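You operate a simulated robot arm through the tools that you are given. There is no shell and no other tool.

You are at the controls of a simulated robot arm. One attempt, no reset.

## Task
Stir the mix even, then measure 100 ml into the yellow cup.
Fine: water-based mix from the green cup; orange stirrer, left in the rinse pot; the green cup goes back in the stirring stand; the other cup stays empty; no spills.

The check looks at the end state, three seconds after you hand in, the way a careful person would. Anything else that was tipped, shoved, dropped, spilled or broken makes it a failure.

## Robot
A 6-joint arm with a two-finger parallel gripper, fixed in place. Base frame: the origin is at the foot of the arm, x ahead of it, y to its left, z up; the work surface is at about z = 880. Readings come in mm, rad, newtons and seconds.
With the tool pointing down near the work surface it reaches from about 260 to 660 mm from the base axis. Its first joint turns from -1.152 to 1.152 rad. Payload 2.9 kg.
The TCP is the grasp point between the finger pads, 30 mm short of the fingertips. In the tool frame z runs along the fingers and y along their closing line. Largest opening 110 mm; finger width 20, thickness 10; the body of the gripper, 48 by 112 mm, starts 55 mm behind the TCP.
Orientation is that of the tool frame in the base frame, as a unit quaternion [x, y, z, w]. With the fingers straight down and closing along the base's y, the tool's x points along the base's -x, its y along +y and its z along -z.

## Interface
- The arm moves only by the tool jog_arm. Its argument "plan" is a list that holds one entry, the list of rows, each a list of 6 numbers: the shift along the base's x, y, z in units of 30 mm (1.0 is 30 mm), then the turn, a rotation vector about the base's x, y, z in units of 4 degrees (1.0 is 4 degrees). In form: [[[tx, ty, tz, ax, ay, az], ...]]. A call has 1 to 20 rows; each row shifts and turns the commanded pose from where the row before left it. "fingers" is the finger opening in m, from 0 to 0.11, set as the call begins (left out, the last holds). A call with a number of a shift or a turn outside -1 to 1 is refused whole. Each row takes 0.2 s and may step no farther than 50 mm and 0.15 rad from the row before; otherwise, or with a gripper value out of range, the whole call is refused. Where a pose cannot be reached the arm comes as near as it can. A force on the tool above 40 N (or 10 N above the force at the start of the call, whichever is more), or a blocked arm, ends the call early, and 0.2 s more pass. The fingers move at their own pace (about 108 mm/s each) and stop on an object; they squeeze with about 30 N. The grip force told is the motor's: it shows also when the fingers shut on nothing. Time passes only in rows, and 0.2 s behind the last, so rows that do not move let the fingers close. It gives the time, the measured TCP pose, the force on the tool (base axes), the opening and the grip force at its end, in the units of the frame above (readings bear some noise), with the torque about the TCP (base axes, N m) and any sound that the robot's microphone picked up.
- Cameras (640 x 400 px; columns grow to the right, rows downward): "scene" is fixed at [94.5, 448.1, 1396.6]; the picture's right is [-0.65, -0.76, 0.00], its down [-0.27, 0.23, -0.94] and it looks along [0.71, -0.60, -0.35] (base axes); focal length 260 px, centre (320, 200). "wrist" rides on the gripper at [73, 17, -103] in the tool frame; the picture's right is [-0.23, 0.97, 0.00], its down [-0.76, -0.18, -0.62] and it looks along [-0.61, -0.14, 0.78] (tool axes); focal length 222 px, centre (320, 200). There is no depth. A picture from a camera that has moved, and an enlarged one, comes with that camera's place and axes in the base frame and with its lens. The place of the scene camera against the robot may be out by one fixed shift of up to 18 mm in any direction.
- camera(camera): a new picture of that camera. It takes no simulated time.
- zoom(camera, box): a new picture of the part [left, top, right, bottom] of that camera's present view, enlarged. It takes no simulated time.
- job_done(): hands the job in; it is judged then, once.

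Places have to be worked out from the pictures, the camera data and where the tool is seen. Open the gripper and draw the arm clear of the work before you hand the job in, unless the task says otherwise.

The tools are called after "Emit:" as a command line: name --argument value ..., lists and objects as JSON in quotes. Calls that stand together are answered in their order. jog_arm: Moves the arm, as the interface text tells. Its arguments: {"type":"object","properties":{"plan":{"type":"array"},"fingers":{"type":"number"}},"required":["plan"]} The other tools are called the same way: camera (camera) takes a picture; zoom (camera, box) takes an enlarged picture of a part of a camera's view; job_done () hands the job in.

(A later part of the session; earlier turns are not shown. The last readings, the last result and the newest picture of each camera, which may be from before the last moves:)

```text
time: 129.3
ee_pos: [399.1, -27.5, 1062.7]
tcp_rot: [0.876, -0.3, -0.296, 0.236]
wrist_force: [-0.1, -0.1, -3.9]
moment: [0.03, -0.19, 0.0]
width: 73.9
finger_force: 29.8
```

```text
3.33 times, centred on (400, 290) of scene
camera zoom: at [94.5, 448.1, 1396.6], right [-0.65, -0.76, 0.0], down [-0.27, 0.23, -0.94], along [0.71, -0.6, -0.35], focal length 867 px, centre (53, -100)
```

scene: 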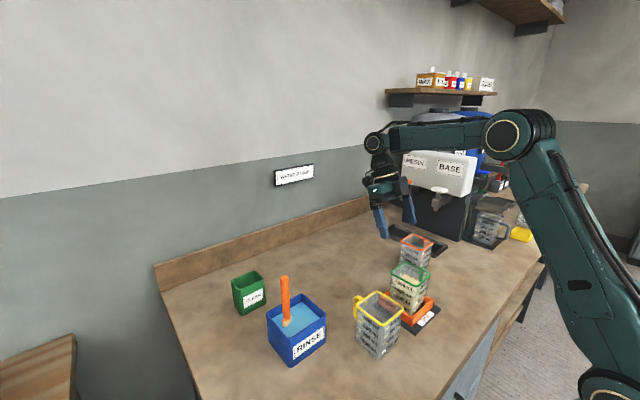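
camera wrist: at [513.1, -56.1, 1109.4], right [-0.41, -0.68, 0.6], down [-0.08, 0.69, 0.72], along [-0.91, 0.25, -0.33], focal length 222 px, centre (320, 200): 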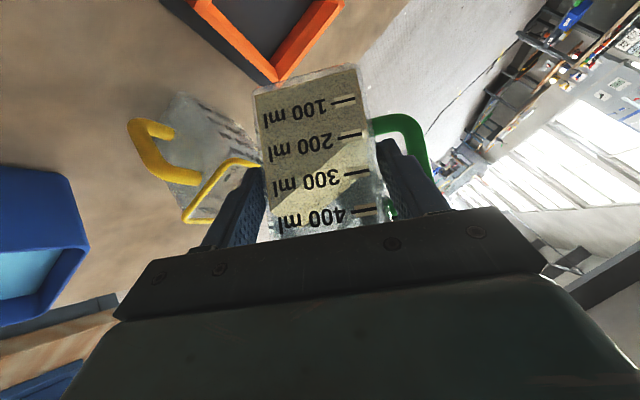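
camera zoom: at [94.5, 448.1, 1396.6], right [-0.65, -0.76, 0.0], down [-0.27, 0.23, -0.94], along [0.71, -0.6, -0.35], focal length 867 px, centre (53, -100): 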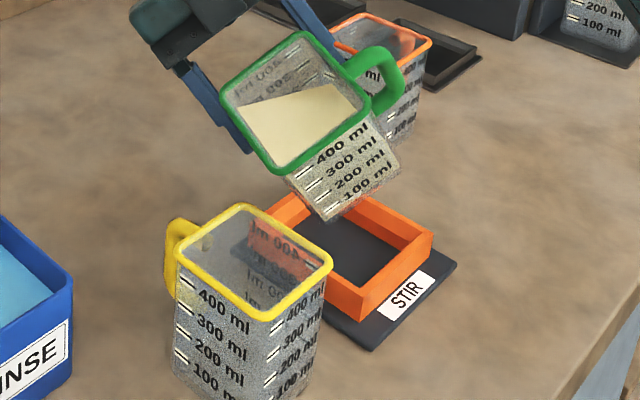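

It's almost at the corner. I advance 3° more with pauses.

Emit:
jog_arm --plan '[[[0, 0, 0, -0.249, -0.091, -0.265], [0, 0, 0, 0, 0, 0], [0, 0, 0, -0.249, -0.091, -0.265], [0, 0, 0, 0, 0, 0], [0, 0, 0, 0, 0, 0], [0, 0, 0, 0, 0, 0]]]'

Emit:
zoom --camera "scene" --box '[365, 230, 435, 350]'

```text
time: 130.7
ee_pos: [399.1, -28.4, 1063.4]
tcp_rot: [0.868, -0.322, -0.29, 0.243]
wrist_force: [-0.8, -0.9, -4.1]
moment: [0.06, -0.16, 0.03]
width: 73.7
finger_force: 29.9
```

```text
3.33 times, centred on (400, 290) of scene
camera zoom: at [94.5, 448.1, 1396.6], right [-0.65, -0.76, 0.0], down [-0.27, 0.23, -0.94], along [0.71, -0.6, -0.35], focal length 867 px, centre (53, -100)
```

zoom: 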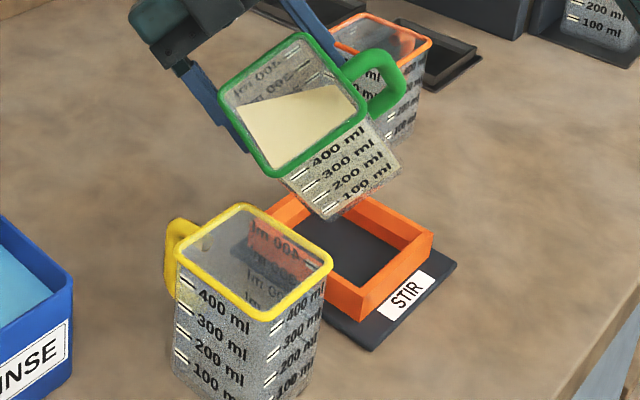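

Tilt is about 42°, and it's just about to run over. I take another 3°.

Emit:
jog_arm --plan '[[[0, 0, 0, -0.249, -0.091, -0.265], [0, 0, 0, 0, 0, 0], [0, 0, 0, -0.249, -0.091, -0.265], [0, 0, 0, 0, 0, 0], [0, 0, 0, 0, 0, 0], [0, 0, 0, 0, 0, 0]]]'

Emit:
zoom --camera "scene" --box '[365, 230, 435, 350]'

```text
time: 132.1
ee_pos: [399.1, -26.8, 1063.3]
tcp_rot: [0.859, -0.345, -0.284, 0.251]
wrist_force: [0.3, 0.4, -3.8]
moment: [0.06, -0.15, 0.0]
width: 73.9
finger_force: 30.2
```

```text
3.33 times, centred on (400, 290) of scene
camera zoom: at [94.5, 448.1, 1396.6], right [-0.65, -0.76, 0.0], down [-0.27, 0.23, -0.94], along [0.71, -0.6, -0.35], focal length 867 px, centre (53, -100)
```

zoom: 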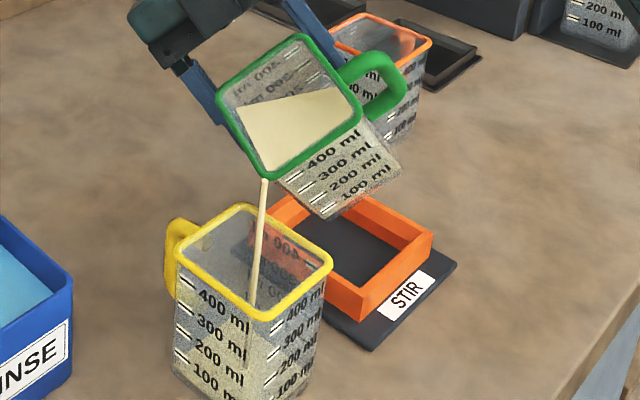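

It's pouring, and the stream lands inside the yellow cup, but towards its far (+y) side. I shift 12 mm back toward -y to centre it and let it run.

Emit:
jog_arm --plan '[[[0, -0.2, 0, 0, 0, 0], [0, -0.2, 0, 0, 0, 0], [0, 0, 0, 0, 0, 0]]]'

Emit:
zoom --camera "scene" --box '[365, 230, 435, 350]'

Emit:
camera --camera "wrist"

```text
time: 132.9
ee_pos: [399.2, -40.7, 1062.1]
tcp_rot: [0.859, -0.345, -0.283, 0.25]
wrist_force: [0.2, 0.0, -4.5]
moment: [0.04, -0.18, 0.01]
width: 74.0
finger_force: 29.8
```

```text
3.33 times, centred on (400, 290) of scene
camera zoom: at [94.5, 448.1, 1396.6], right [-0.65, -0.76, 0.0], down [-0.27, 0.23, -0.94], along [0.71, -0.6, -0.35], focal length 867 px, centre (53, -100)
```

zoom: 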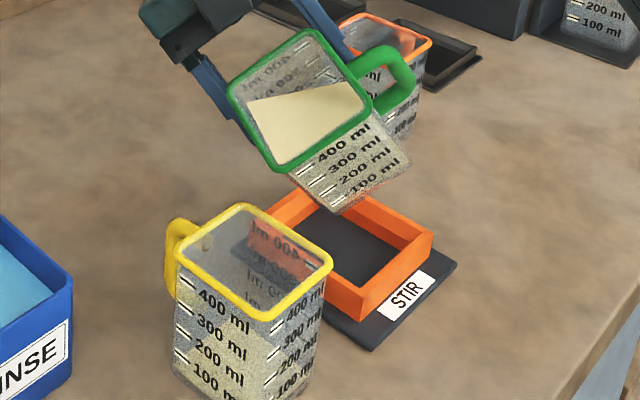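

```text
taken
camera wrist: at [501.5, -79.2, 1124.7], right [-0.58, -0.45, 0.68], down [0.03, 0.82, 0.57], along [-0.82, 0.35, -0.46], focal length 222 px, centre (320, 200)
```

wrist: 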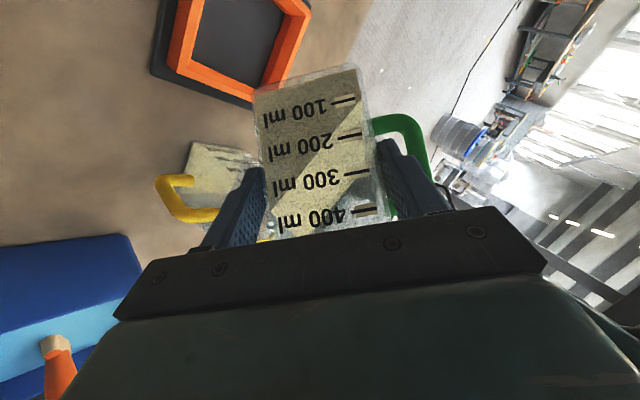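

The flow stopped by itself at this tilt. I zoom in on the yellow cup to read the amount.

Emit:
zoom --camera "scene" --box '[350, 280, 420, 370]'

Emit:
zoom --camera "wrist" --box '[140, 120, 280, 240]'

```text
4.44 times, centred on (385, 325) of scene
camera zoom: at [94.5, 448.1, 1396.6], right [-0.65, -0.76, 0.0], down [-0.27, 0.23, -0.94], along [0.71, -0.6, -0.35], focal length 1156 px, centre (31, -356)
```

zoom: 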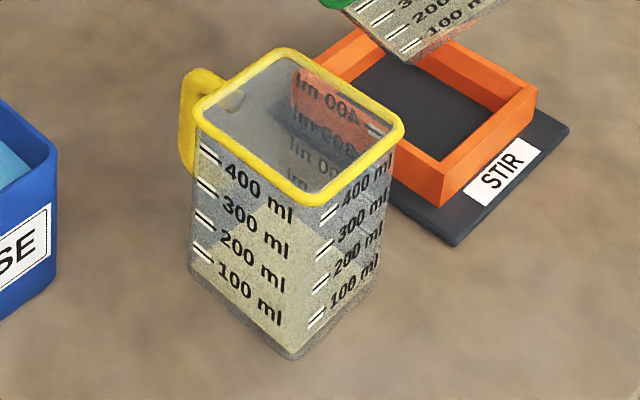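

```text
3.33 times, centred on (210, 180) of wrist
camera zoom: at [501.5, -79.2, 1124.7], right [-0.58, -0.45, 0.68], down [0.03, 0.82, 0.57], along [-0.82, 0.35, -0.46], focal length 740 px, centre (687, 267)
```

zoom: 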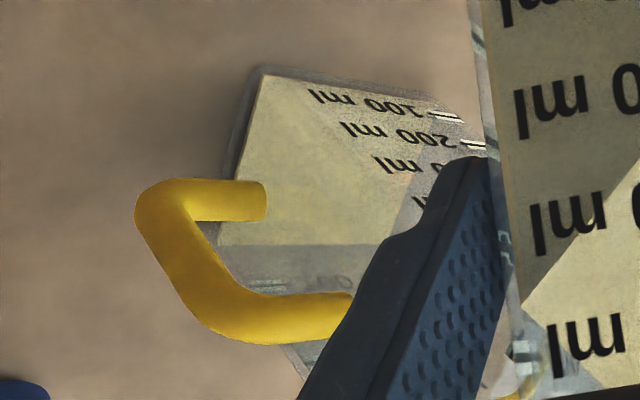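

About 20 ml is in the yellow cup so far: the surface's back corner is close to the floor, below the 100 mark. I roll another 6° gradually and let the flow settle.

Emit:
jog_arm --plan '[[[0, 0, 0, -0.249, -0.091, -0.265], [0, 0, 0, 0, 0, 0], [0, 0, 0, -0.249, -0.091, -0.265], [0, 0, 0, 0, 0, 0], [0, 0, 0, -0.249, -0.091, -0.265], [0, 0, 0, 0, 0, 0], [0, 0, 0, -0.249, -0.091, -0.265]]]'

Emit:
zoom --camera "scene" --box '[360, 240, 430, 370]'

Emit:
jog_arm --plan '[[[0, 0, 0, 0, 0, 0], [0, 0, 0, 0, 0, 0], [0, 0, 0, 0, 0, 0], [0, 0, 0, 0, 0, 0]]]'

Emit:
zoom --camera "scene" --box '[350, 280, 420, 370]'

```text
time: 134.5
ee_pos: [398.5, -39.7, 1062.8]
tcp_rot: [0.839, -0.389, -0.27, 0.266]
wrist_force: [0.0, 0.4, -4.8]
moment: [0.04, -0.13, -0.01]
width: 74.1
finger_force: 30.2
```

```text
3.08 times, centred on (395, 305) of scene
camera zoom: at [94.5, 448.1, 1396.6], right [-0.65, -0.76, 0.0], down [-0.27, 0.23, -0.94], along [0.71, -0.6, -0.35], focal length 800 px, centre (89, -123)
```

zoom: 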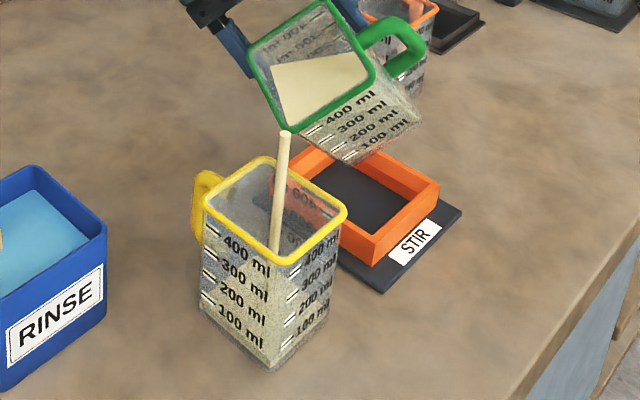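

```text
time: 135.5
ee_pos: [399.0, -39.5, 1062.2]
tcp_rot: [0.84, -0.39, -0.269, 0.265]
wrist_force: [0.6, -0.4, -3.9]
moment: [0.06, -0.16, 0.01]
width: 73.8
finger_force: 30.0
```

```text
4.44 times, centred on (385, 325) of scene
camera zoom: at [94.5, 448.1, 1396.6], right [-0.65, -0.76, 0.0], down [-0.27, 0.23, -0.94], along [0.71, -0.6, -0.35], focal length 1156 px, centre (31, -356)
```

zoom: 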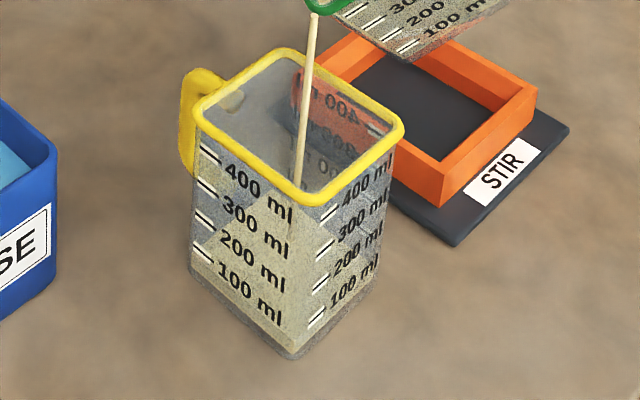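

A thin stream is still running neatly into the cup. I wait for it to stop and read the level closer.

Emit:
jog_arm --plan '[[[0, 0, 0, 0, 0, 0], [0, 0, 0, 0, 0, 0], [0, 0, 0, 0, 0, 0], [0, 0, 0, 0, 0, 0], [0, 0, 0, 0, 0, 0]]]'

Emit:
zoom --camera "scene" --box '[365, 310, 415, 365]'

Emit:
zoom --camera "wrist" --box '[140, 100, 300, 240]'

```text
time: 136.7
ee_pos: [398.2, -40.0, 1062.7]
tcp_rot: [0.84, -0.39, -0.269, 0.266]
wrist_force: [0.5, 0.3, -4.2]
moment: [0.04, -0.15, -0.02]
width: 73.8
finger_force: 29.9
```

```text
7.27 times, centred on (390, 338) of scene
camera zoom: at [94.5, 448.1, 1396.6], right [-0.65, -0.76, 0.0], down [-0.27, 0.23, -0.94], along [0.71, -0.6, -0.35], focal length 1891 px, centre (-189, -800)
```

zoom: 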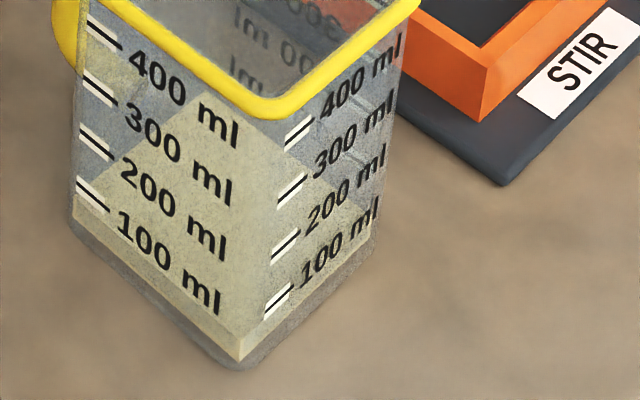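

```text
2.86 times, centred on (220, 170) of wrist
camera zoom: at [496.6, -82.4, 1129.8], right [-0.62, -0.36, 0.69], down [0.08, 0.85, 0.52], along [-0.78, 0.38, -0.5], focal length 635 px, centre (606, 286)
```

zoom: 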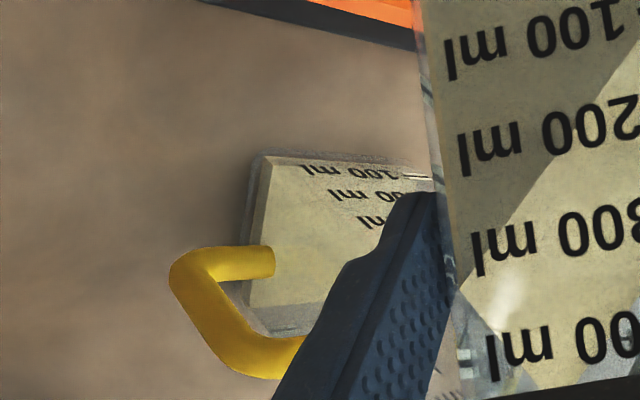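

The reading is clear now: the liquid body shows as a band at the bottom. I zoom in more for an exact depth against the 100 mark.

Emit:
zoom --camera "scene" --box '[366, 330, 398, 364]'

Emit:
zoom --camera "scene" --box '[380, 315, 412, 364]'

```text
11.76 times, centred on (382, 347) of scene
camera zoom: at [94.5, 448.1, 1396.6], right [-0.65, -0.76, 0.0], down [-0.27, 0.23, -0.94], along [0.71, -0.6, -0.35], focal length 3059 px, centre (-409, -1529)
```

zoom: 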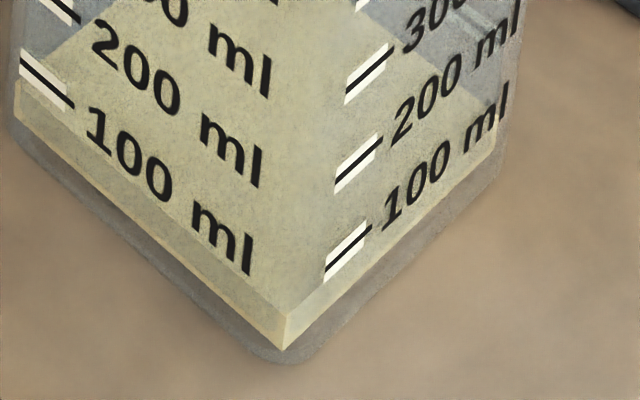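

```text
8.16 times, centred on (396, 340) of scene
camera zoom: at [94.5, 448.1, 1396.6], right [-0.65, -0.76, 0.0], down [-0.27, 0.23, -0.94], along [0.71, -0.6, -0.35], focal length 2123 px, centre (-300, -939)
```

zoom: 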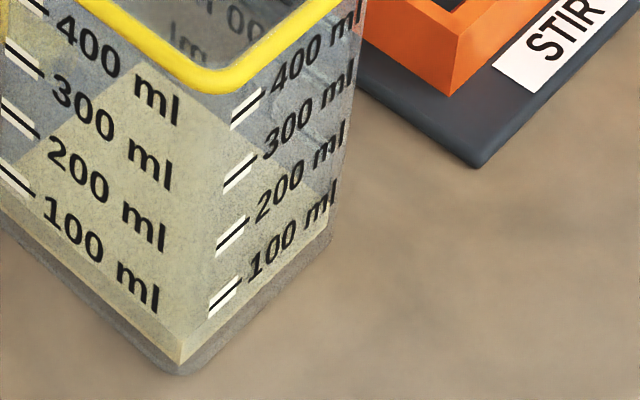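

By geometry and both graduated faces (allowing for wall parallax), the yellow cup holds about 40 ml; 100 ml corresponds to about 18 mm depth. I roll 5° more, shifting 6 mm in -x to keep the lip centred, then let it settle.

Emit:
jog_arm --plan '[[[-0.05, 0, 0, -0.208, -0.076, -0.221], [-0.05, 0, 0, -0.208, -0.076, -0.221], [0, 0, 0, 0, 0, 0], [-0.05, 0, 0, -0.208, -0.076, -0.221], [-0.05, 0, 0, -0.208, -0.076, -0.221], [0, 0, 0, 0, 0, 0], [0, 0, 0, 0, 0, 0]]]'

Emit:
zoom --camera "scene" --box '[360, 240, 430, 370]'

Emit:
jog_arm --plan '[[[0, 0, 0, 0, 0, 0], [0, 0, 0, 0, 0, 0], [0, 0, 0, 0, 0, 0], [0, 0, 0, 0, 0, 0], [0, 0, 0, 0, 0, 0], [0, 0, 0, 0, 0, 0], [0, 0, 0, 0, 0, 0], [0, 0, 0, 0, 0, 0]]]'

Emit:
zoom --camera "scene" --box '[366, 330, 398, 364]'

Emit:
zoom --camera "scene" --box '[360, 240, 430, 370]'

```text
time: 138.3
ee_pos: [392.2, -40.2, 1061.9]
tcp_rot: [0.822, -0.425, -0.257, 0.278]
wrist_force: [-0.2, -0.1, -3.6]
moment: [0.04, -0.15, 0.01]
width: 73.9
finger_force: 29.7
```

```text
3.08 times, centred on (395, 305) of scene
camera zoom: at [94.5, 448.1, 1396.6], right [-0.65, -0.76, 0.0], down [-0.27, 0.23, -0.94], along [0.71, -0.6, -0.35], focal length 800 px, centre (89, -123)
```

zoom: 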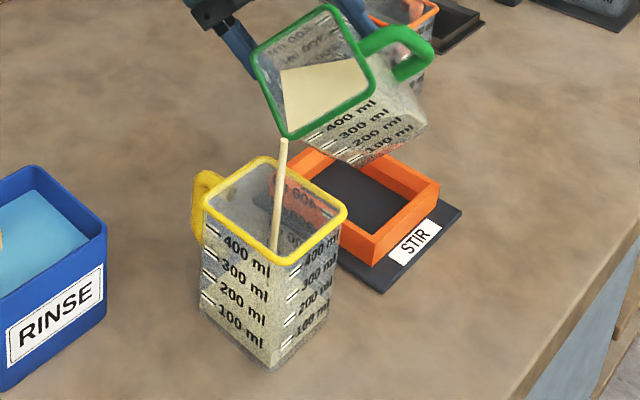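

```text
time: 140.1
ee_pos: [391.9, -39.8, 1061.9]
tcp_rot: [0.822, -0.426, -0.257, 0.277]
wrist_force: [-0.5, -0.5, -2.7]
moment: [0.04, -0.13, 0.0]
width: 73.8
finger_force: 30.2
```

```text
11.76 times, centred on (382, 347) of scene
camera zoom: at [94.5, 448.1, 1396.6], right [-0.65, -0.76, 0.0], down [-0.27, 0.23, -0.94], along [0.71, -0.6, -0.35], focal length 3059 px, centre (-409, -1529)
```

zoom: 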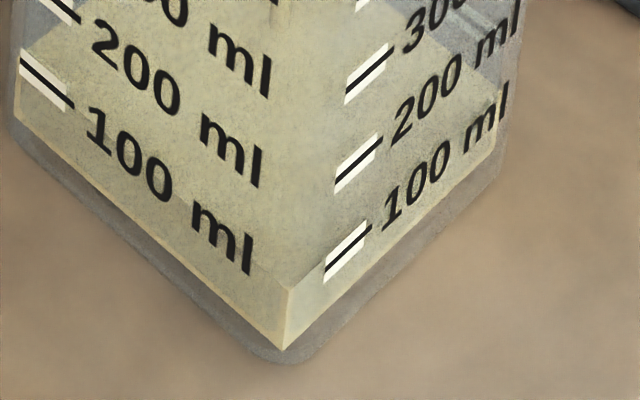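

```text
3.08 times, centred on (395, 305) of scene
camera zoom: at [94.5, 448.1, 1396.6], right [-0.65, -0.76, 0.0], down [-0.27, 0.23, -0.94], along [0.71, -0.6, -0.35], focal length 800 px, centre (89, -123)
```

zoom: 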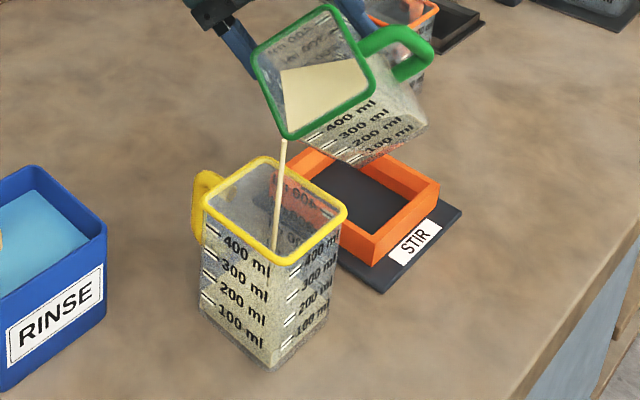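

It's at about 65 ml and still trickling. I hold and re-read.

Emit:
jog_arm --plan '[[[0, 0, 0, 0, 0, 0], [0, 0, 0, 0, 0, 0], [0, 0, 0, 0, 0, 0], [0, 0, 0, 0, 0, 0], [0, 0, 0, 0, 0, 0], [0, 0, 0, 0, 0, 0], [0, 0, 0, 0, 0, 0], [0, 0, 0, 0, 0, 0]]]'

Emit:
zoom --camera "scene" --box '[366, 330, 398, 364]'

Emit:
zoom --camera "scene" --box '[360, 240, 430, 370]'

```text
time: 141.9
ee_pos: [392.4, -40.4, 1063.1]
tcp_rot: [0.822, -0.425, -0.257, 0.278]
wrist_force: [0.6, 0.0, -2.7]
moment: [0.0, -0.15, -0.01]
width: 73.8
finger_force: 30.3
```

```text
11.76 times, centred on (382, 347) of scene
camera zoom: at [94.5, 448.1, 1396.6], right [-0.65, -0.76, 0.0], down [-0.27, 0.23, -0.94], along [0.71, -0.6, -0.35], focal length 3059 px, centre (-409, -1529)
```

zoom: 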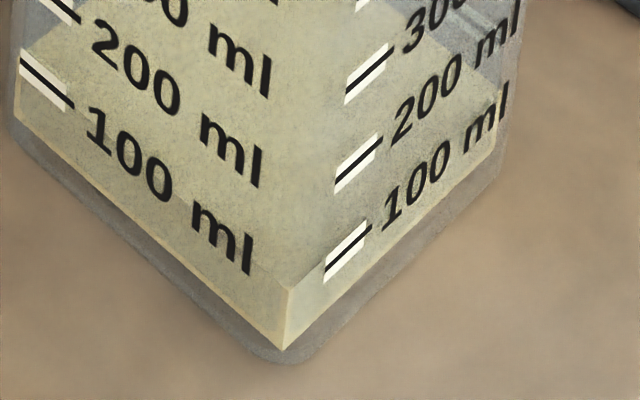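

```text
3.08 times, centred on (395, 305) of scene
camera zoom: at [94.5, 448.1, 1396.6], right [-0.65, -0.76, 0.0], down [-0.27, 0.23, -0.94], along [0.71, -0.6, -0.35], focal length 800 px, centre (89, -123)
```

zoom: 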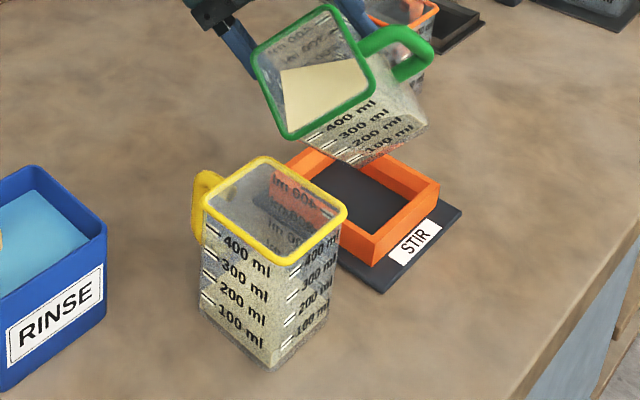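

It has settled at about 66 ml, roughly 5 ml per degree. I roll 4.5° more and let it settle.

Emit:
jog_arm --plan '[[[-0.04, 0, 0, -0.187, -0.068, -0.199], [0, 0, 0, 0, 0, 0], [-0.04, 0, 0, -0.187, -0.068, -0.199], [0, 0, 0, 0, 0, 0], [-0.04, 0, 0, -0.187, -0.068, -0.199], [0, 0, 0, 0, 0, 0], [-0.04, 0, 0, -0.187, -0.068, -0.199], [0, 0, 0, 0, 0, 0], [0, 0, 0, 0, 0, 0], [0, 0, 0, 0, 0, 0], [0, 0, 0, 0, 0, 0], [0, 0, 0, 0, 0, 0]]]'

Emit:
zoom --camera "scene" --box '[360, 240, 430, 370]'

Emit:
jog_arm --plan '[[[0, 0, 0, 0, 0, 0], [0, 0, 0, 0, 0, 0], [0, 0, 0, 0, 0, 0], [0, 0, 0, 0, 0, 0], [0, 0, 0, 0, 0, 0], [0, 0, 0, 0, 0, 0], [0, 0, 0, 0, 0, 0], [0, 0, 0, 0, 0, 0], [0, 0, 0, 0, 0, 0], [0, 0, 0, 0, 0, 0]]]'

Emit:
zoom --camera "scene" --box '[366, 330, 398, 364]'

Emit:
zoom --camera "scene" --box '[360, 240, 430, 370]'

```text
time: 144.5
ee_pos: [387.5, -39.6, 1062.7]
tcp_rot: [0.805, -0.457, -0.246, 0.287]
wrist_force: [0.2, 0.3, -4.4]
moment: [0.03, -0.12, 0.03]
width: 73.9
finger_force: 30.3
```

```text
3.08 times, centred on (395, 305) of scene
camera zoom: at [94.5, 448.1, 1396.6], right [-0.65, -0.76, 0.0], down [-0.27, 0.23, -0.94], along [0.71, -0.6, -0.35], focal length 800 px, centre (89, -123)
```

zoom: 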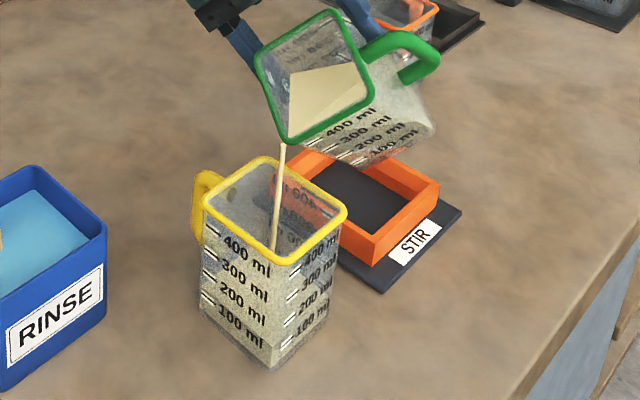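

```text
time: 146.7
ee_pos: [389.0, -40.3, 1063.8]
tcp_rot: [0.805, -0.458, -0.246, 0.287]
wrist_force: [0.4, 0.1, -4.0]
moment: [-0.03, -0.11, 0.0]
width: 73.7
finger_force: 30.2
```

```text
11.76 times, centred on (382, 347) of scene
camera zoom: at [94.5, 448.1, 1396.6], right [-0.65, -0.76, 0.0], down [-0.27, 0.23, -0.94], along [0.71, -0.6, -0.35], focal length 3059 px, centre (-409, -1529)
```

zoom: 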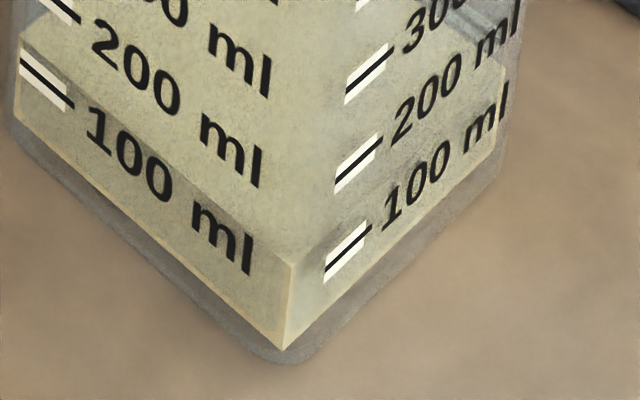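

```text
3.08 times, centred on (395, 305) of scene
camera zoom: at [94.5, 448.1, 1396.6], right [-0.65, -0.76, 0.0], down [-0.27, 0.23, -0.94], along [0.71, -0.6, -0.35], focal length 800 px, centre (89, -123)
```

zoom: 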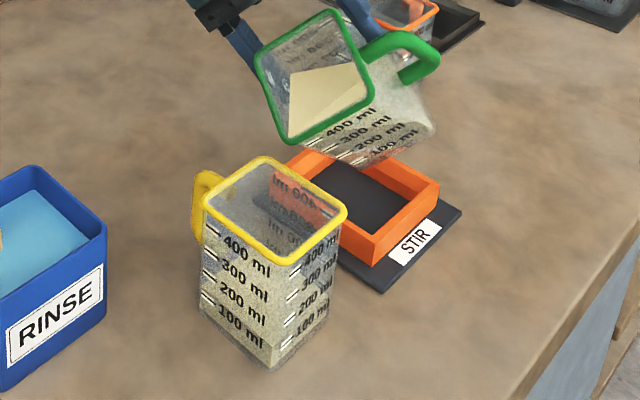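

The stream has stopped. I take a tighter zoom to check the level against the graduation spacing before rolling back.

Emit:
zoom --camera "scene" --box '[382, 344, 402, 362]'

Emit:
zoom --camera "scene" --box '[364, 314, 412, 362]'

```text
16.00 times, centred on (392, 353) of scene
camera zoom: at [94.5, 448.1, 1396.6], right [-0.65, -0.76, 0.0], down [-0.27, 0.23, -0.94], along [0.71, -0.6, -0.35], focal length 4160 px, centre (-832, -2248)
```

zoom: 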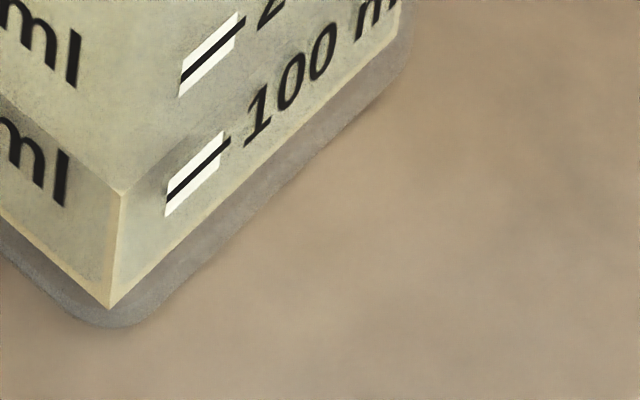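

```text
8.33 times, centred on (388, 338) of scene
camera zoom: at [94.5, 448.1, 1396.6], right [-0.65, -0.76, 0.0], down [-0.27, 0.23, -0.94], along [0.71, -0.6, -0.35], focal length 2167 px, centre (-247, -950)
```

zoom: 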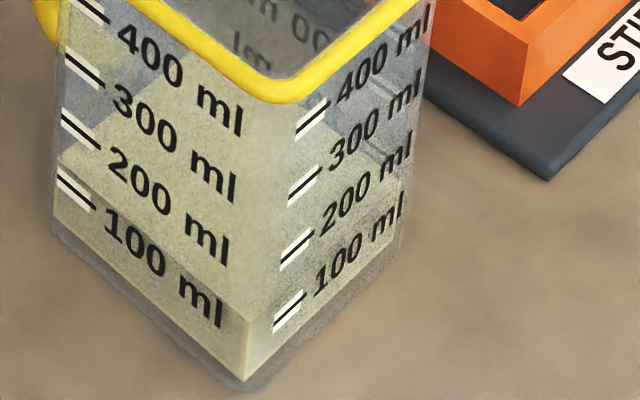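

The liquid depth is 118 px against 120 px per 100 ml of graduation, so about 98 ml: on target. I roll the cup back in place, keeping its lip over the yellow cup while it drains.

Emit:
jog_arm --plan '[[[0, 0, 0, 0.332, 0.121, 0.354], [0, 0, 0, 0.415, 0.151, 0.442], [0, 0, 0, 0.415, 0.151, 0.442], [0, 0, 0, 0.415, 0.151, 0.442], [0, 0, 0, 0.415, 0.151, 0.442], [0, 0, 0, 0.415, 0.151, 0.442], [0, 0, 0, 0.415, 0.151, 0.442], [0, 0, 0, 0.415, 0.151, 0.442], [0, 0, 0, 0, 0, 0], [0, 0, 0, 0, 0, 0], [0, 0, 0, 0, 0, 0], [0, 0, 0, 0, 0, 0], [0, 0, 0, 0, 0, 0]]]'

Emit:
zoom --camera "scene" --box '[340, 220, 460, 370]'

Emit:
zoom --camera "scene" --box '[382, 344, 402, 362]'

```text
time: 149.5
ee_pos: [388.0, -40.5, 1063.9]
tcp_rot: [0.871, -0.314, -0.292, 0.241]
wrist_force: [0.1, 0.7, -3.1]
moment: [0.06, -0.11, -0.01]
width: 73.8
finger_force: 29.5
```

```text
2.67 times, centred on (400, 295) of scene
camera zoom: at [94.5, 448.1, 1396.6], right [-0.65, -0.76, 0.0], down [-0.27, 0.23, -0.94], along [0.71, -0.6, -0.35], focal length 693 px, centre (107, -53)
```

zoom: 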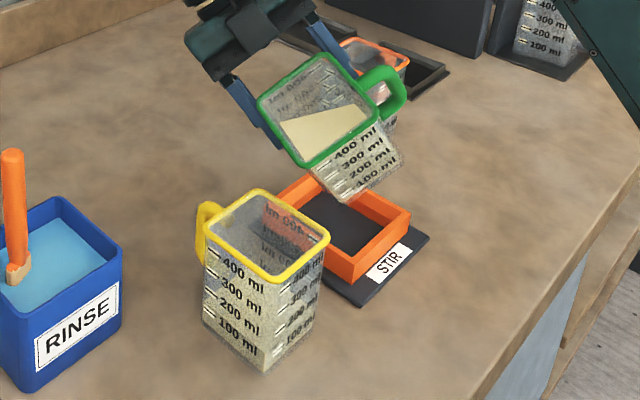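

```text
16.00 times, centred on (392, 353) of scene
camera zoom: at [94.5, 448.1, 1396.6], right [-0.65, -0.76, 0.0], down [-0.27, 0.23, -0.94], along [0.71, -0.6, -0.35], focal length 4160 px, centre (-832, -2248)
```

zoom: 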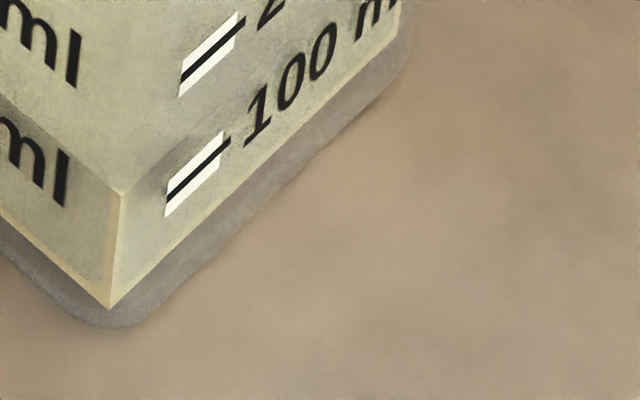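

No drips, and the level is unchanged. I roll back the remaining 27° on this axis, then undo the yaw while returning above the stand.

Emit:
jog_arm --plan '[[[0, 0, 0, 0.4075, 0.1485, 0.4339], [0, 0, 0, 0.4075, 0.1485, 0.4339], [0, 0, 0, 0.4075, 0.1485, 0.4339], [0, 0, 0, 0.4075, 0.1485, 0.4339], [0, 0, 0, 0.4075, 0.1485, 0.4339], [0, 0, 0, 0.4075, 0.1485, 0.4339], [0, 0, 0, 0.4075, 0.1485, 0.4339], [0, 0, 0, 0.4075, 0.1485, 0.4339], [0, 0, 0, 0.4075, 0.1485, 0.4339], [0, 0, 0, 0.4075, 0.1485, 0.4339], [0, 0, 0, 0.4075, 0.1485, 0.4339], [0, 0, 0, 0, 0, 0]]]'

Emit:
jog_arm --plan '[[[0, -0.25, 0, 0, 0, -0.625], [0, -0.25, 0, 0, 0, -0.625], [0, -0.25, 0, 0, 0, -0.625], [0, -0.25, 0, 0, 0, -0.625], [0, -0.25, 0, 0, 0, -0.625], [0, -0.25, 0, 0, 0, -0.625], [0, -0.25, 0, 0, 0, -0.625], [0, -0.25, 0, 0, 0, -0.625], [0, 0, 0, 0, 0, 0]]]'

Emit:
zoom --camera "scene" --box '[320, 180, 480, 370]'

```text
time: 152.1
ee_pos: [388.2, -40.7, 1063.8]
tcp_rot: [0.919, -0.102, -0.342, 0.165]
wrist_force: [0.6, 0.6, -3.2]
moment: [0.05, -0.14, 0.01]
width: 73.7
finger_force: 29.8
```

```text
time: 154.1
ee_pos: [388.2, -99.9, 1061.8]
tcp_rot: [0.888, -0.261, -0.365, 0.103]
wrist_force: [-0.4, 0.1, -3.6]
moment: [0.01, -0.14, -0.02]
width: 73.8
finger_force: 29.7
```

```text
2.11 times, centred on (400, 275) of scene
camera zoom: at [94.5, 448.1, 1396.6], right [-0.65, -0.76, 0.0], down [-0.27, 0.23, -0.94], along [0.71, -0.6, -0.35], focal length 547 px, centre (152, 42)
```

zoom: 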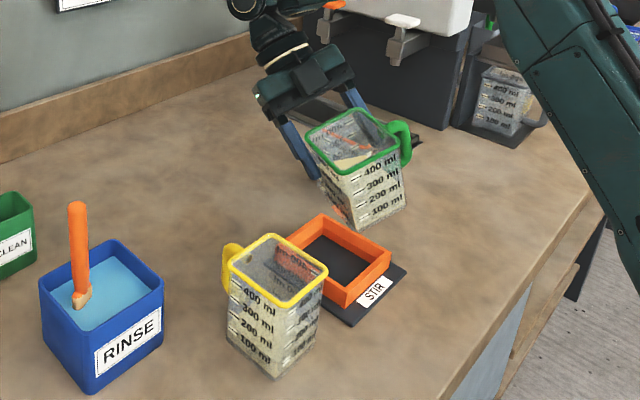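

The orientation matches the outbound pose exactly. I roll the last 32.6° to bring the cup upright.

Emit:
jog_arm --plan '[[[0, 0, 0, 0.576, 0, 0.576], [0, 0, 0, 0.576, 0, 0.576], [0, 0, 0, 0.576, 0, 0.576], [0, 0, 0, 0.576, 0, 0.576], [0, 0, 0, 0.576, 0, 0.576], [0, 0, 0, 0.576, 0, 0.576], [0, 0, 0, 0.576, 0, 0.576], [0, 0, 0, 0.576, 0, 0.576], [0, 0, 0, 0.576, 0, 0.576], [0, 0, 0, 0.576, 0, 0.576], [0, 0, 0, 0, 0, 0], [0, 0, 0, 0, 0, 0]]]'

Emit:
zoom --camera "scene" --box '[340, 190, 460, 340]'

Emit:
camera --camera "wrist"

```text
time: 156.7
ee_pos: [389.1, -100.4, 1064.0]
tcp_rot: [0.924, -0.003, -0.382, -0.005]
wrist_force: [-0.4, -0.8, -2.5]
moment: [0.04, -0.15, -0.01]
width: 74.0
finger_force: 29.8
```

```text
2.67 times, centred on (400, 265) of scene
camera zoom: at [94.5, 448.1, 1396.6], right [-0.65, -0.76, 0.0], down [-0.27, 0.23, -0.94], along [0.71, -0.6, -0.35], focal length 693 px, centre (107, 27)
```

zoom: 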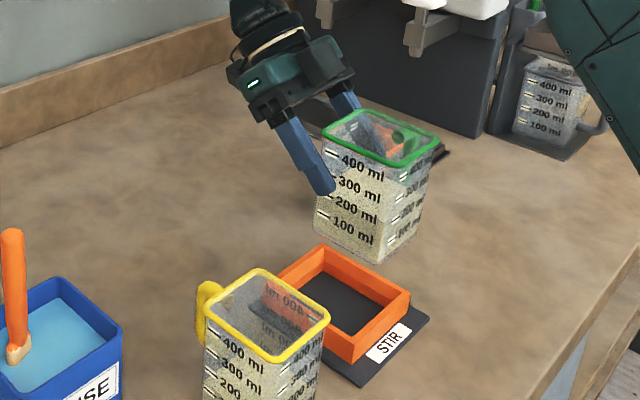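

```text
taken
camera wrist: at [511.5, -118.2, 1085.2], right [-0.17, -0.97, 0.15], down [-0.1, 0.17, 0.98], along [-0.98, 0.15, -0.12], focal length 222 px, centre (320, 200)
```

wrist: 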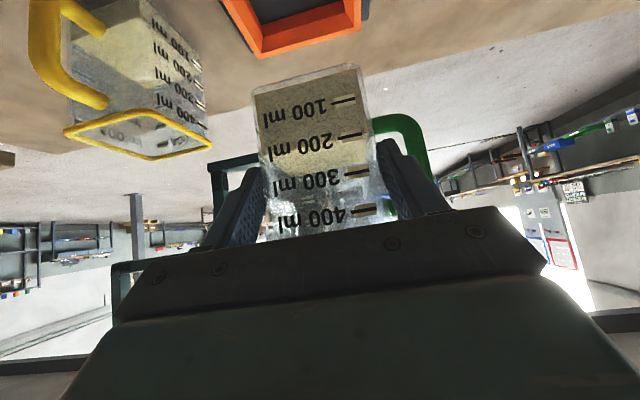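

The cup is upright, unslipped, and now reads about 250 ml. I lower it along the outbound path to just above the stand.

Emit:
jog_arm --plan '[[[0.11, 0, -0.345, 0, 0, 0], [0.11, 0, -0.345, 0, 0, 0], [0.11, 0, -0.345, 0, 0, 0], [0.053, 0, -0.4, 0, 0, 0], [0.053, 0, -0.4, 0, 0, 0], [0.053, 0, -0.4, 0, 0, 0], [0.033, 0, -0.3, 0, 0, 0], [0, 0, 0, 0, 0, 0], [0, 0, 0, 0, 0, 0]]]'

Emit:
zoom --camera "scene" --box '[340, 190, 460, 340]'

Emit:
camera --camera "wrist"

```text
time: 158.7
ee_pos: [404.4, -100.5, 987.0]
tcp_rot: [0.924, -0.003, -0.382, -0.004]
wrist_force: [-0.3, -0.3, -3.9]
moment: [-0.01, -0.14, 0.03]
width: 74.1
finger_force: 29.7
```

```text
2.67 times, centred on (400, 265) of scene
camera zoom: at [94.5, 448.1, 1396.6], right [-0.65, -0.76, 0.0], down [-0.27, 0.23, -0.94], along [0.71, -0.6, -0.35], focal length 693 px, centre (107, 27)
```

zoom: 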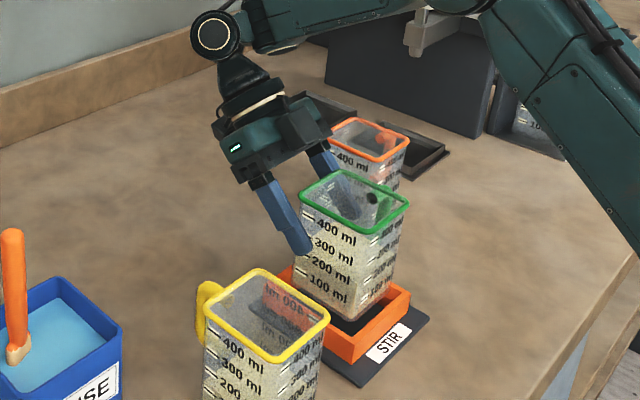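

```text
taken
camera wrist: at [527.3, -118.7, 1009.1], right [-0.17, -0.97, 0.15], down [-0.1, 0.17, 0.98], along [-0.98, 0.15, -0.12], focal length 222 px, centre (320, 200)
```

wrist: 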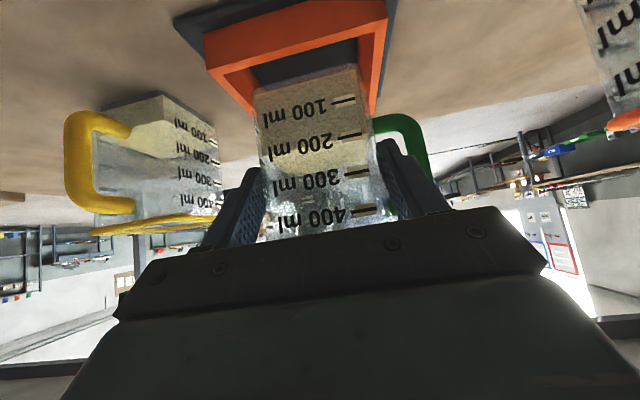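

The cup is over the stand, aligned as when it was lifted. I lower it the last 26 mm gently.

Emit:
jog_arm --plan '[[[0.01, 0, -0.3, 0, 0, 0], [0, 0, -0.25, 0, 0, 0], [0, 0, -0.17, 0, 0, 0], [0, 0, -0.1, 0, 0, 0], [0, 0, -0.05, 0, 0, 0], [0, 0, 0, 0, 0, 0]]]'

Emit:
zoom --camera "scene" --box '[340, 220, 460, 350]'

Emit:
camera --camera "wrist"

```text
time: 160.1
ee_pos: [405.7, -100.5, 961.3]
tcp_rot: [0.924, -0.003, -0.381, -0.003]
wrist_force: [13.9, 3.1, 10.6]
moment: [-0.4, -0.43, 0.31]
width: 73.7
finger_force: 31.0
```

```text
3.08 times, centred on (400, 285) of scene
camera zoom: at [94.7, 448.2, 1396.5], right [-0.65, -0.76, 0.0], down [-0.27, 0.23, -0.94], along [0.71, -0.6, -0.35], focal length 800 px, centre (74, -62)
```

zoom: 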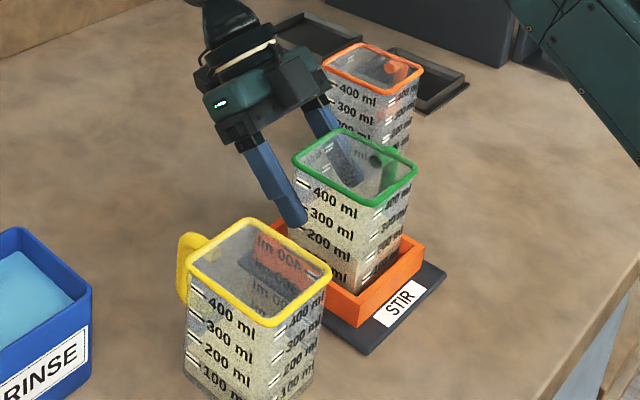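

```text
taken
camera wrist: at [527.3, -118.1, 983.5], right [-0.17, -0.97, 0.16], down [-0.1, 0.17, 0.98], along [-0.98, 0.15, -0.13], focal length 222 px, centre (320, 200)
```

wrist: 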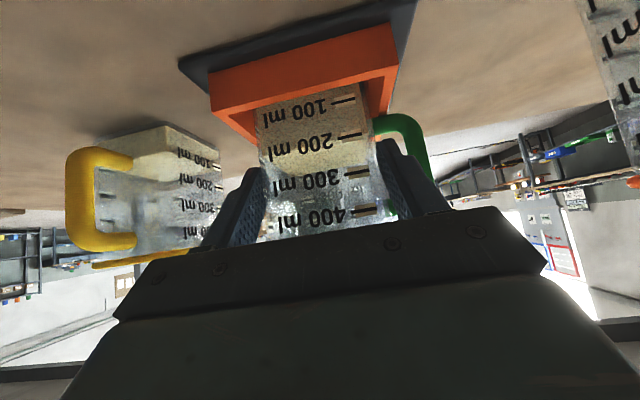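

The cup is down at the same height it was picked from, but with about 14 N sideways load against a tray wall. I relieve that with a 2 mm shift before releasing.

Emit:
jog_arm --plan '[[[0.07, 0.02, 0.03, 0, 0, 0], [0, 0, 0, 0, 0, 0], [0, 0, 0, 0, 0, 0]]]'

```text
time: 160.9
ee_pos: [405.1, -100.3, 961.0]
tcp_rot: [0.924, -0.002, -0.383, -0.004]
wrist_force: [-1.1, 0.5, -0.9]
moment: [-0.08, -0.01, -0.07]
width: 74.0
finger_force: 29.9
```

Forces are now near zero, with the cup resting in the stand. I open the gripper.

Emit:
jog_arm --plan '[[[0, 0, 0, 0, 0, 0], [0, 0, 0, 0, 0, 0], [0, 0, 0, 0, 0, 0], [0, 0, 0, 0, 0, 0]]]' --fingers 0.11

Emit:
camera --camera "wrist"

Emit:
zoom --camera "scene" --box '[340, 220, 460, 350]'

```text
time: 161.9
ee_pos: [406.3, -100.0, 960.7]
tcp_rot: [0.924, -0.002, -0.382, -0.005]
wrist_force: [0.2, 0.9, 0.4]
moment: [0.0, 0.0, 0.04]
width: 109.9
finger_force: 0.0
```

```text
taken
camera wrist: at [528.7, -117.3, 983.6], right [-0.17, -0.97, 0.15], down [-0.1, 0.17, 0.98], along [-0.98, 0.15, -0.12], focal length 222 px, centre (320, 200)
```

wrist: 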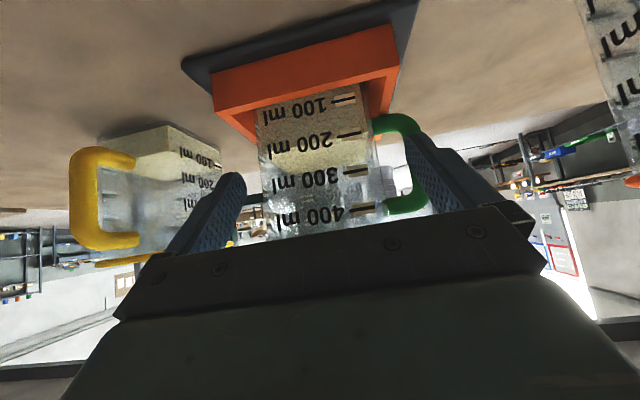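

```text
3.08 times, centred on (400, 285) of scene
camera zoom: at [94.5, 448.1, 1396.6], right [-0.65, -0.76, 0.0], down [-0.27, 0.23, -0.94], along [0.71, -0.6, -0.35], focal length 800 px, centre (74, -62)
```

zoom: 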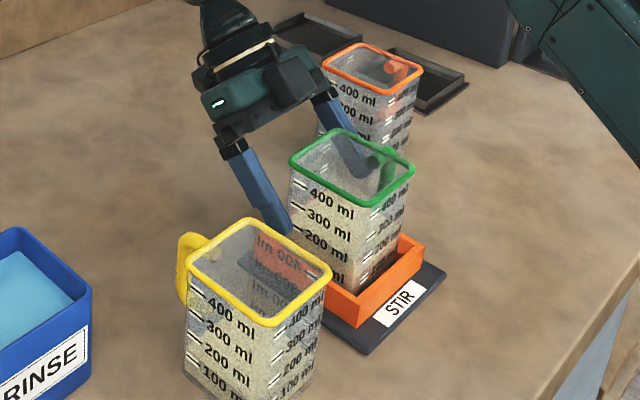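

The cup stands in its tray by itself. This low camera view also lets me check the yellow cup's level nearly side-on.

Emit:
zoom --camera "wrist" --box '[60, 110, 240, 220]'

Emit:
zoom --camera "wrist" --box '[170, 20, 440, 230]'

```text
3.56 times, centred on (150, 165) of wrist
camera zoom: at [528.7, -117.3, 983.6], right [-0.17, -0.97, 0.15], down [-0.1, 0.17, 0.98], along [-0.98, 0.15, -0.12], focal length 790 px, centre (924, 324)
```

zoom: 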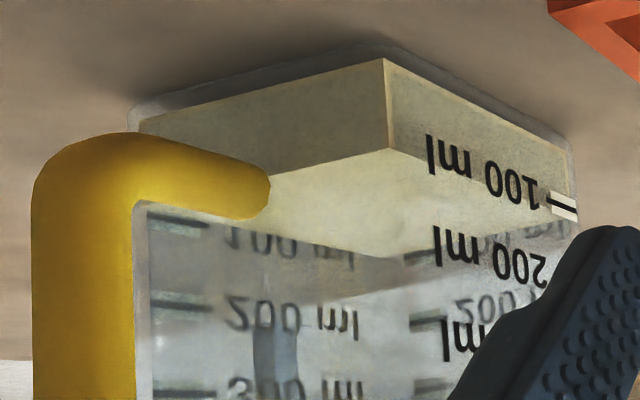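

```text
1.90 times, centred on (305, 125) of wrist
camera zoom: at [528.7, -117.3, 983.6], right [-0.17, -0.97, 0.15], down [-0.1, 0.17, 0.98], along [-0.98, 0.15, -0.12], focal length 423 px, centre (349, 343)
```

zoom: 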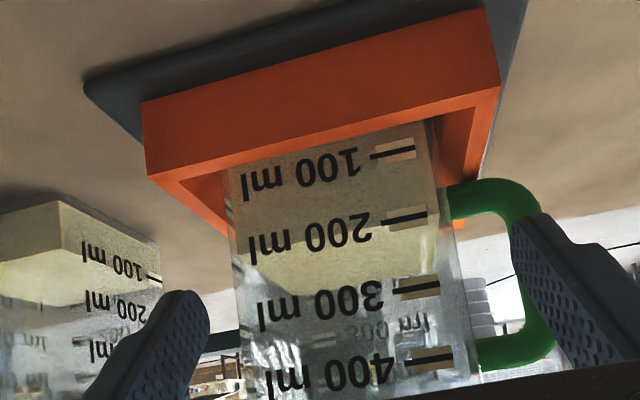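

The side-on view agrees with 96–100 ml. I withdraw the gripper along the reverse of its approach path.

Emit:
jog_arm --plan '[[[0.09, 0, 0.5, 0, -0.44, 0], [0.09, 0, 0.5, 0, -0.44, 0], [0.09, 0, 0.5, 0, -0.44, 0], [0.08, 0, 0.5, 0, -0.44, 0], [0.08, 0, 0.5, 0, -0.5, 0], [0.08, 0, 0.5, 0, -0.5, 0], [0.08, 0, 0.5, 0, -0.5, 0], [0.08, 0, 0.5, 0, -0.5, 0], [0, 0, 0.48, 0, -0.45, 0], [0, 0, 0.48, 0, -0.45, 0], [0, 0, 0.48, 0, -0.45, 0], [0, 0, 0, 0, 0, 0]]]'

Emit:
camera --camera "wrist"

Emit:
camera --camera "scene"

```text
time: 164.5
ee_pos: [426.8, -100.1, 1124.8]
tcp_rot: [0.977, -0.002, -0.213, -0.005]
wrist_force: [0.9, -0.2, -0.3]
moment: [0.01, 0.01, 0.01]
width: 109.9
finger_force: 0.1
```

```text
taken
camera wrist: at [533.3, -118.0, 1188.8], right [-0.21, -0.97, 0.09], down [-0.43, 0.17, 0.88], along [-0.88, 0.15, -0.46], focal length 222 px, centre (320, 200)
```

wrist: 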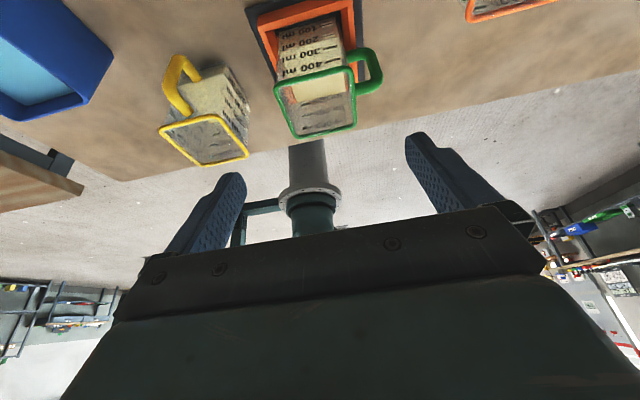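

```text
taken
```

scene: 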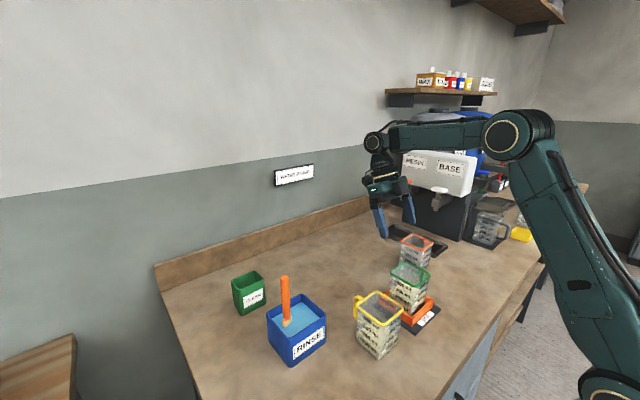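

Everything is in place. I raise the arm further clear, then inspect the bench and cups for drips.

Emit:
jog_arm --plan '[[[0.1, 0.3, 0.5, 0, -0.5, 0], [0.1, 0.3, 0.5, 0, -0.5, 0], [0.1, 0.3, 0.5, 0, -0.5, 0], [0.1, 0.3, 0.5, 0, -0.5, 0], [0.1, 0, 0.5, 0, -0.5, 0], [0.1, 0, 0.5, 0, -0.5, 0], [0, 0, 0, 0, 0, 0]]]'

Emit:
zoom --camera "scene" --box '[330, 220, 460, 380]'

Emit:
zoom --camera "scene" --box '[210, 240, 350, 380]'

Emit:
zoom --camera "wrist" --box '[60, 0, 440, 200]'

Emit:
zoom --camera "scene" --box '[382, 344, 402, 362]'

```text
time: 166.1
ee_pos: [430.1, -65.2, 1194.8]
tcp_rot: [0.994, -0.001, -0.107, 0.002]
wrist_force: [-0.6, 0.4, 0.6]
moment: [0.01, 0.01, 0.01]
width: 110.3
finger_force: 0.0
out of reach, approached as far as the arm can: row 4, 5, 6
```

```text
2.50 times, centred on (395, 300) of scene
camera zoom: at [94.5, 448.1, 1396.6], right [-0.65, -0.76, 0.0], down [-0.27, 0.23, -0.94], along [0.71, -0.6, -0.35], focal length 650 px, centre (132, -50)
```

zoom: 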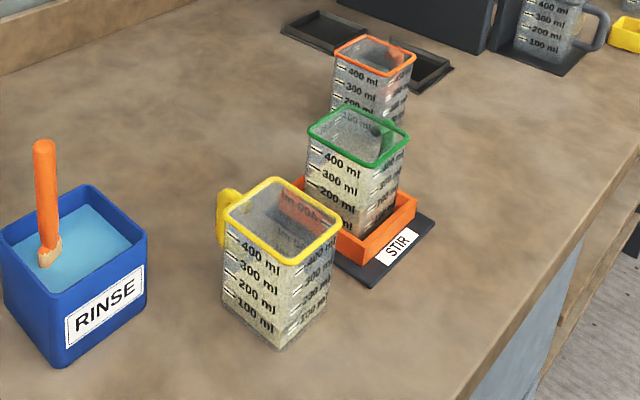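

```text
2.86 times, centred on (280, 310) of scene
camera zoom: at [94.5, 448.1, 1396.6], right [-0.65, -0.76, 0.0], down [-0.27, 0.23, -0.94], along [0.71, -0.6, -0.35], focal length 743 px, centre (434, -114)
```

zoom: 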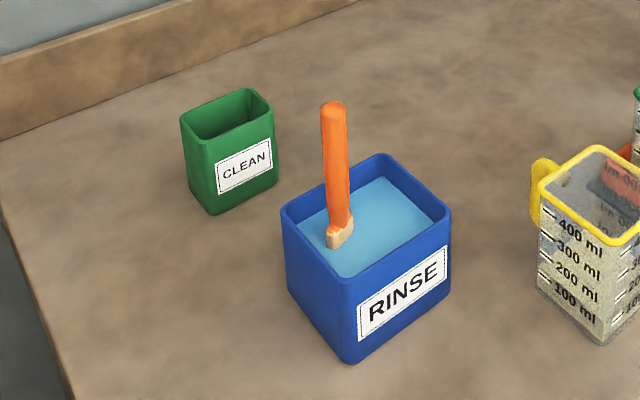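

```text
1.68 times, centred on (250, 100) of wrist
camera zoom: at [523.0, -81.9, 1280.9], right [-0.22, -0.97, 0.05], down [-0.61, 0.18, 0.77], along [-0.76, 0.14, -0.64], focal length 374 px, centre (438, 368)
```

zoom: 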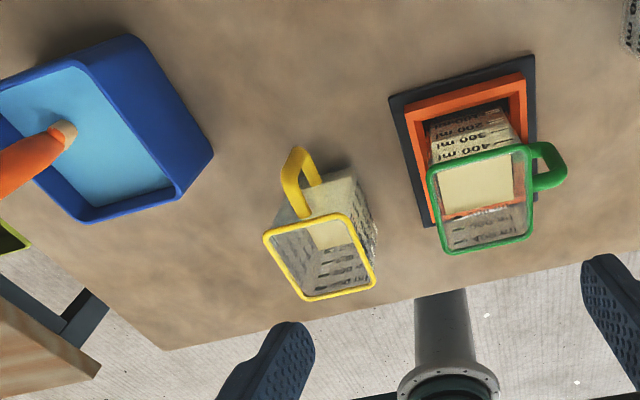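

```text
16.00 times, centred on (392, 353) of scene
camera zoom: at [94.5, 448.1, 1396.6], right [-0.65, -0.76, 0.0], down [-0.27, 0.23, -0.94], along [0.71, -0.6, -0.35], focal length 4160 px, centre (-832, -2248)
```

zoom: 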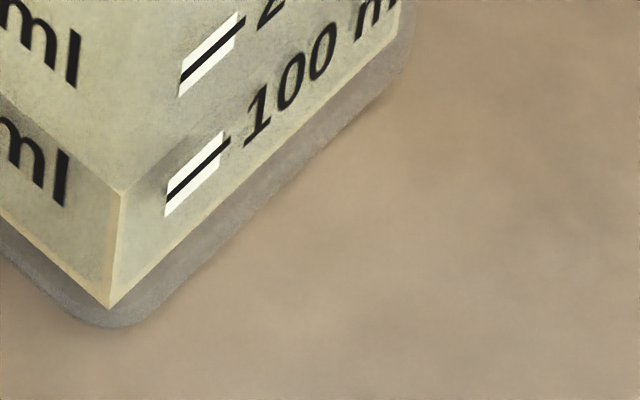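

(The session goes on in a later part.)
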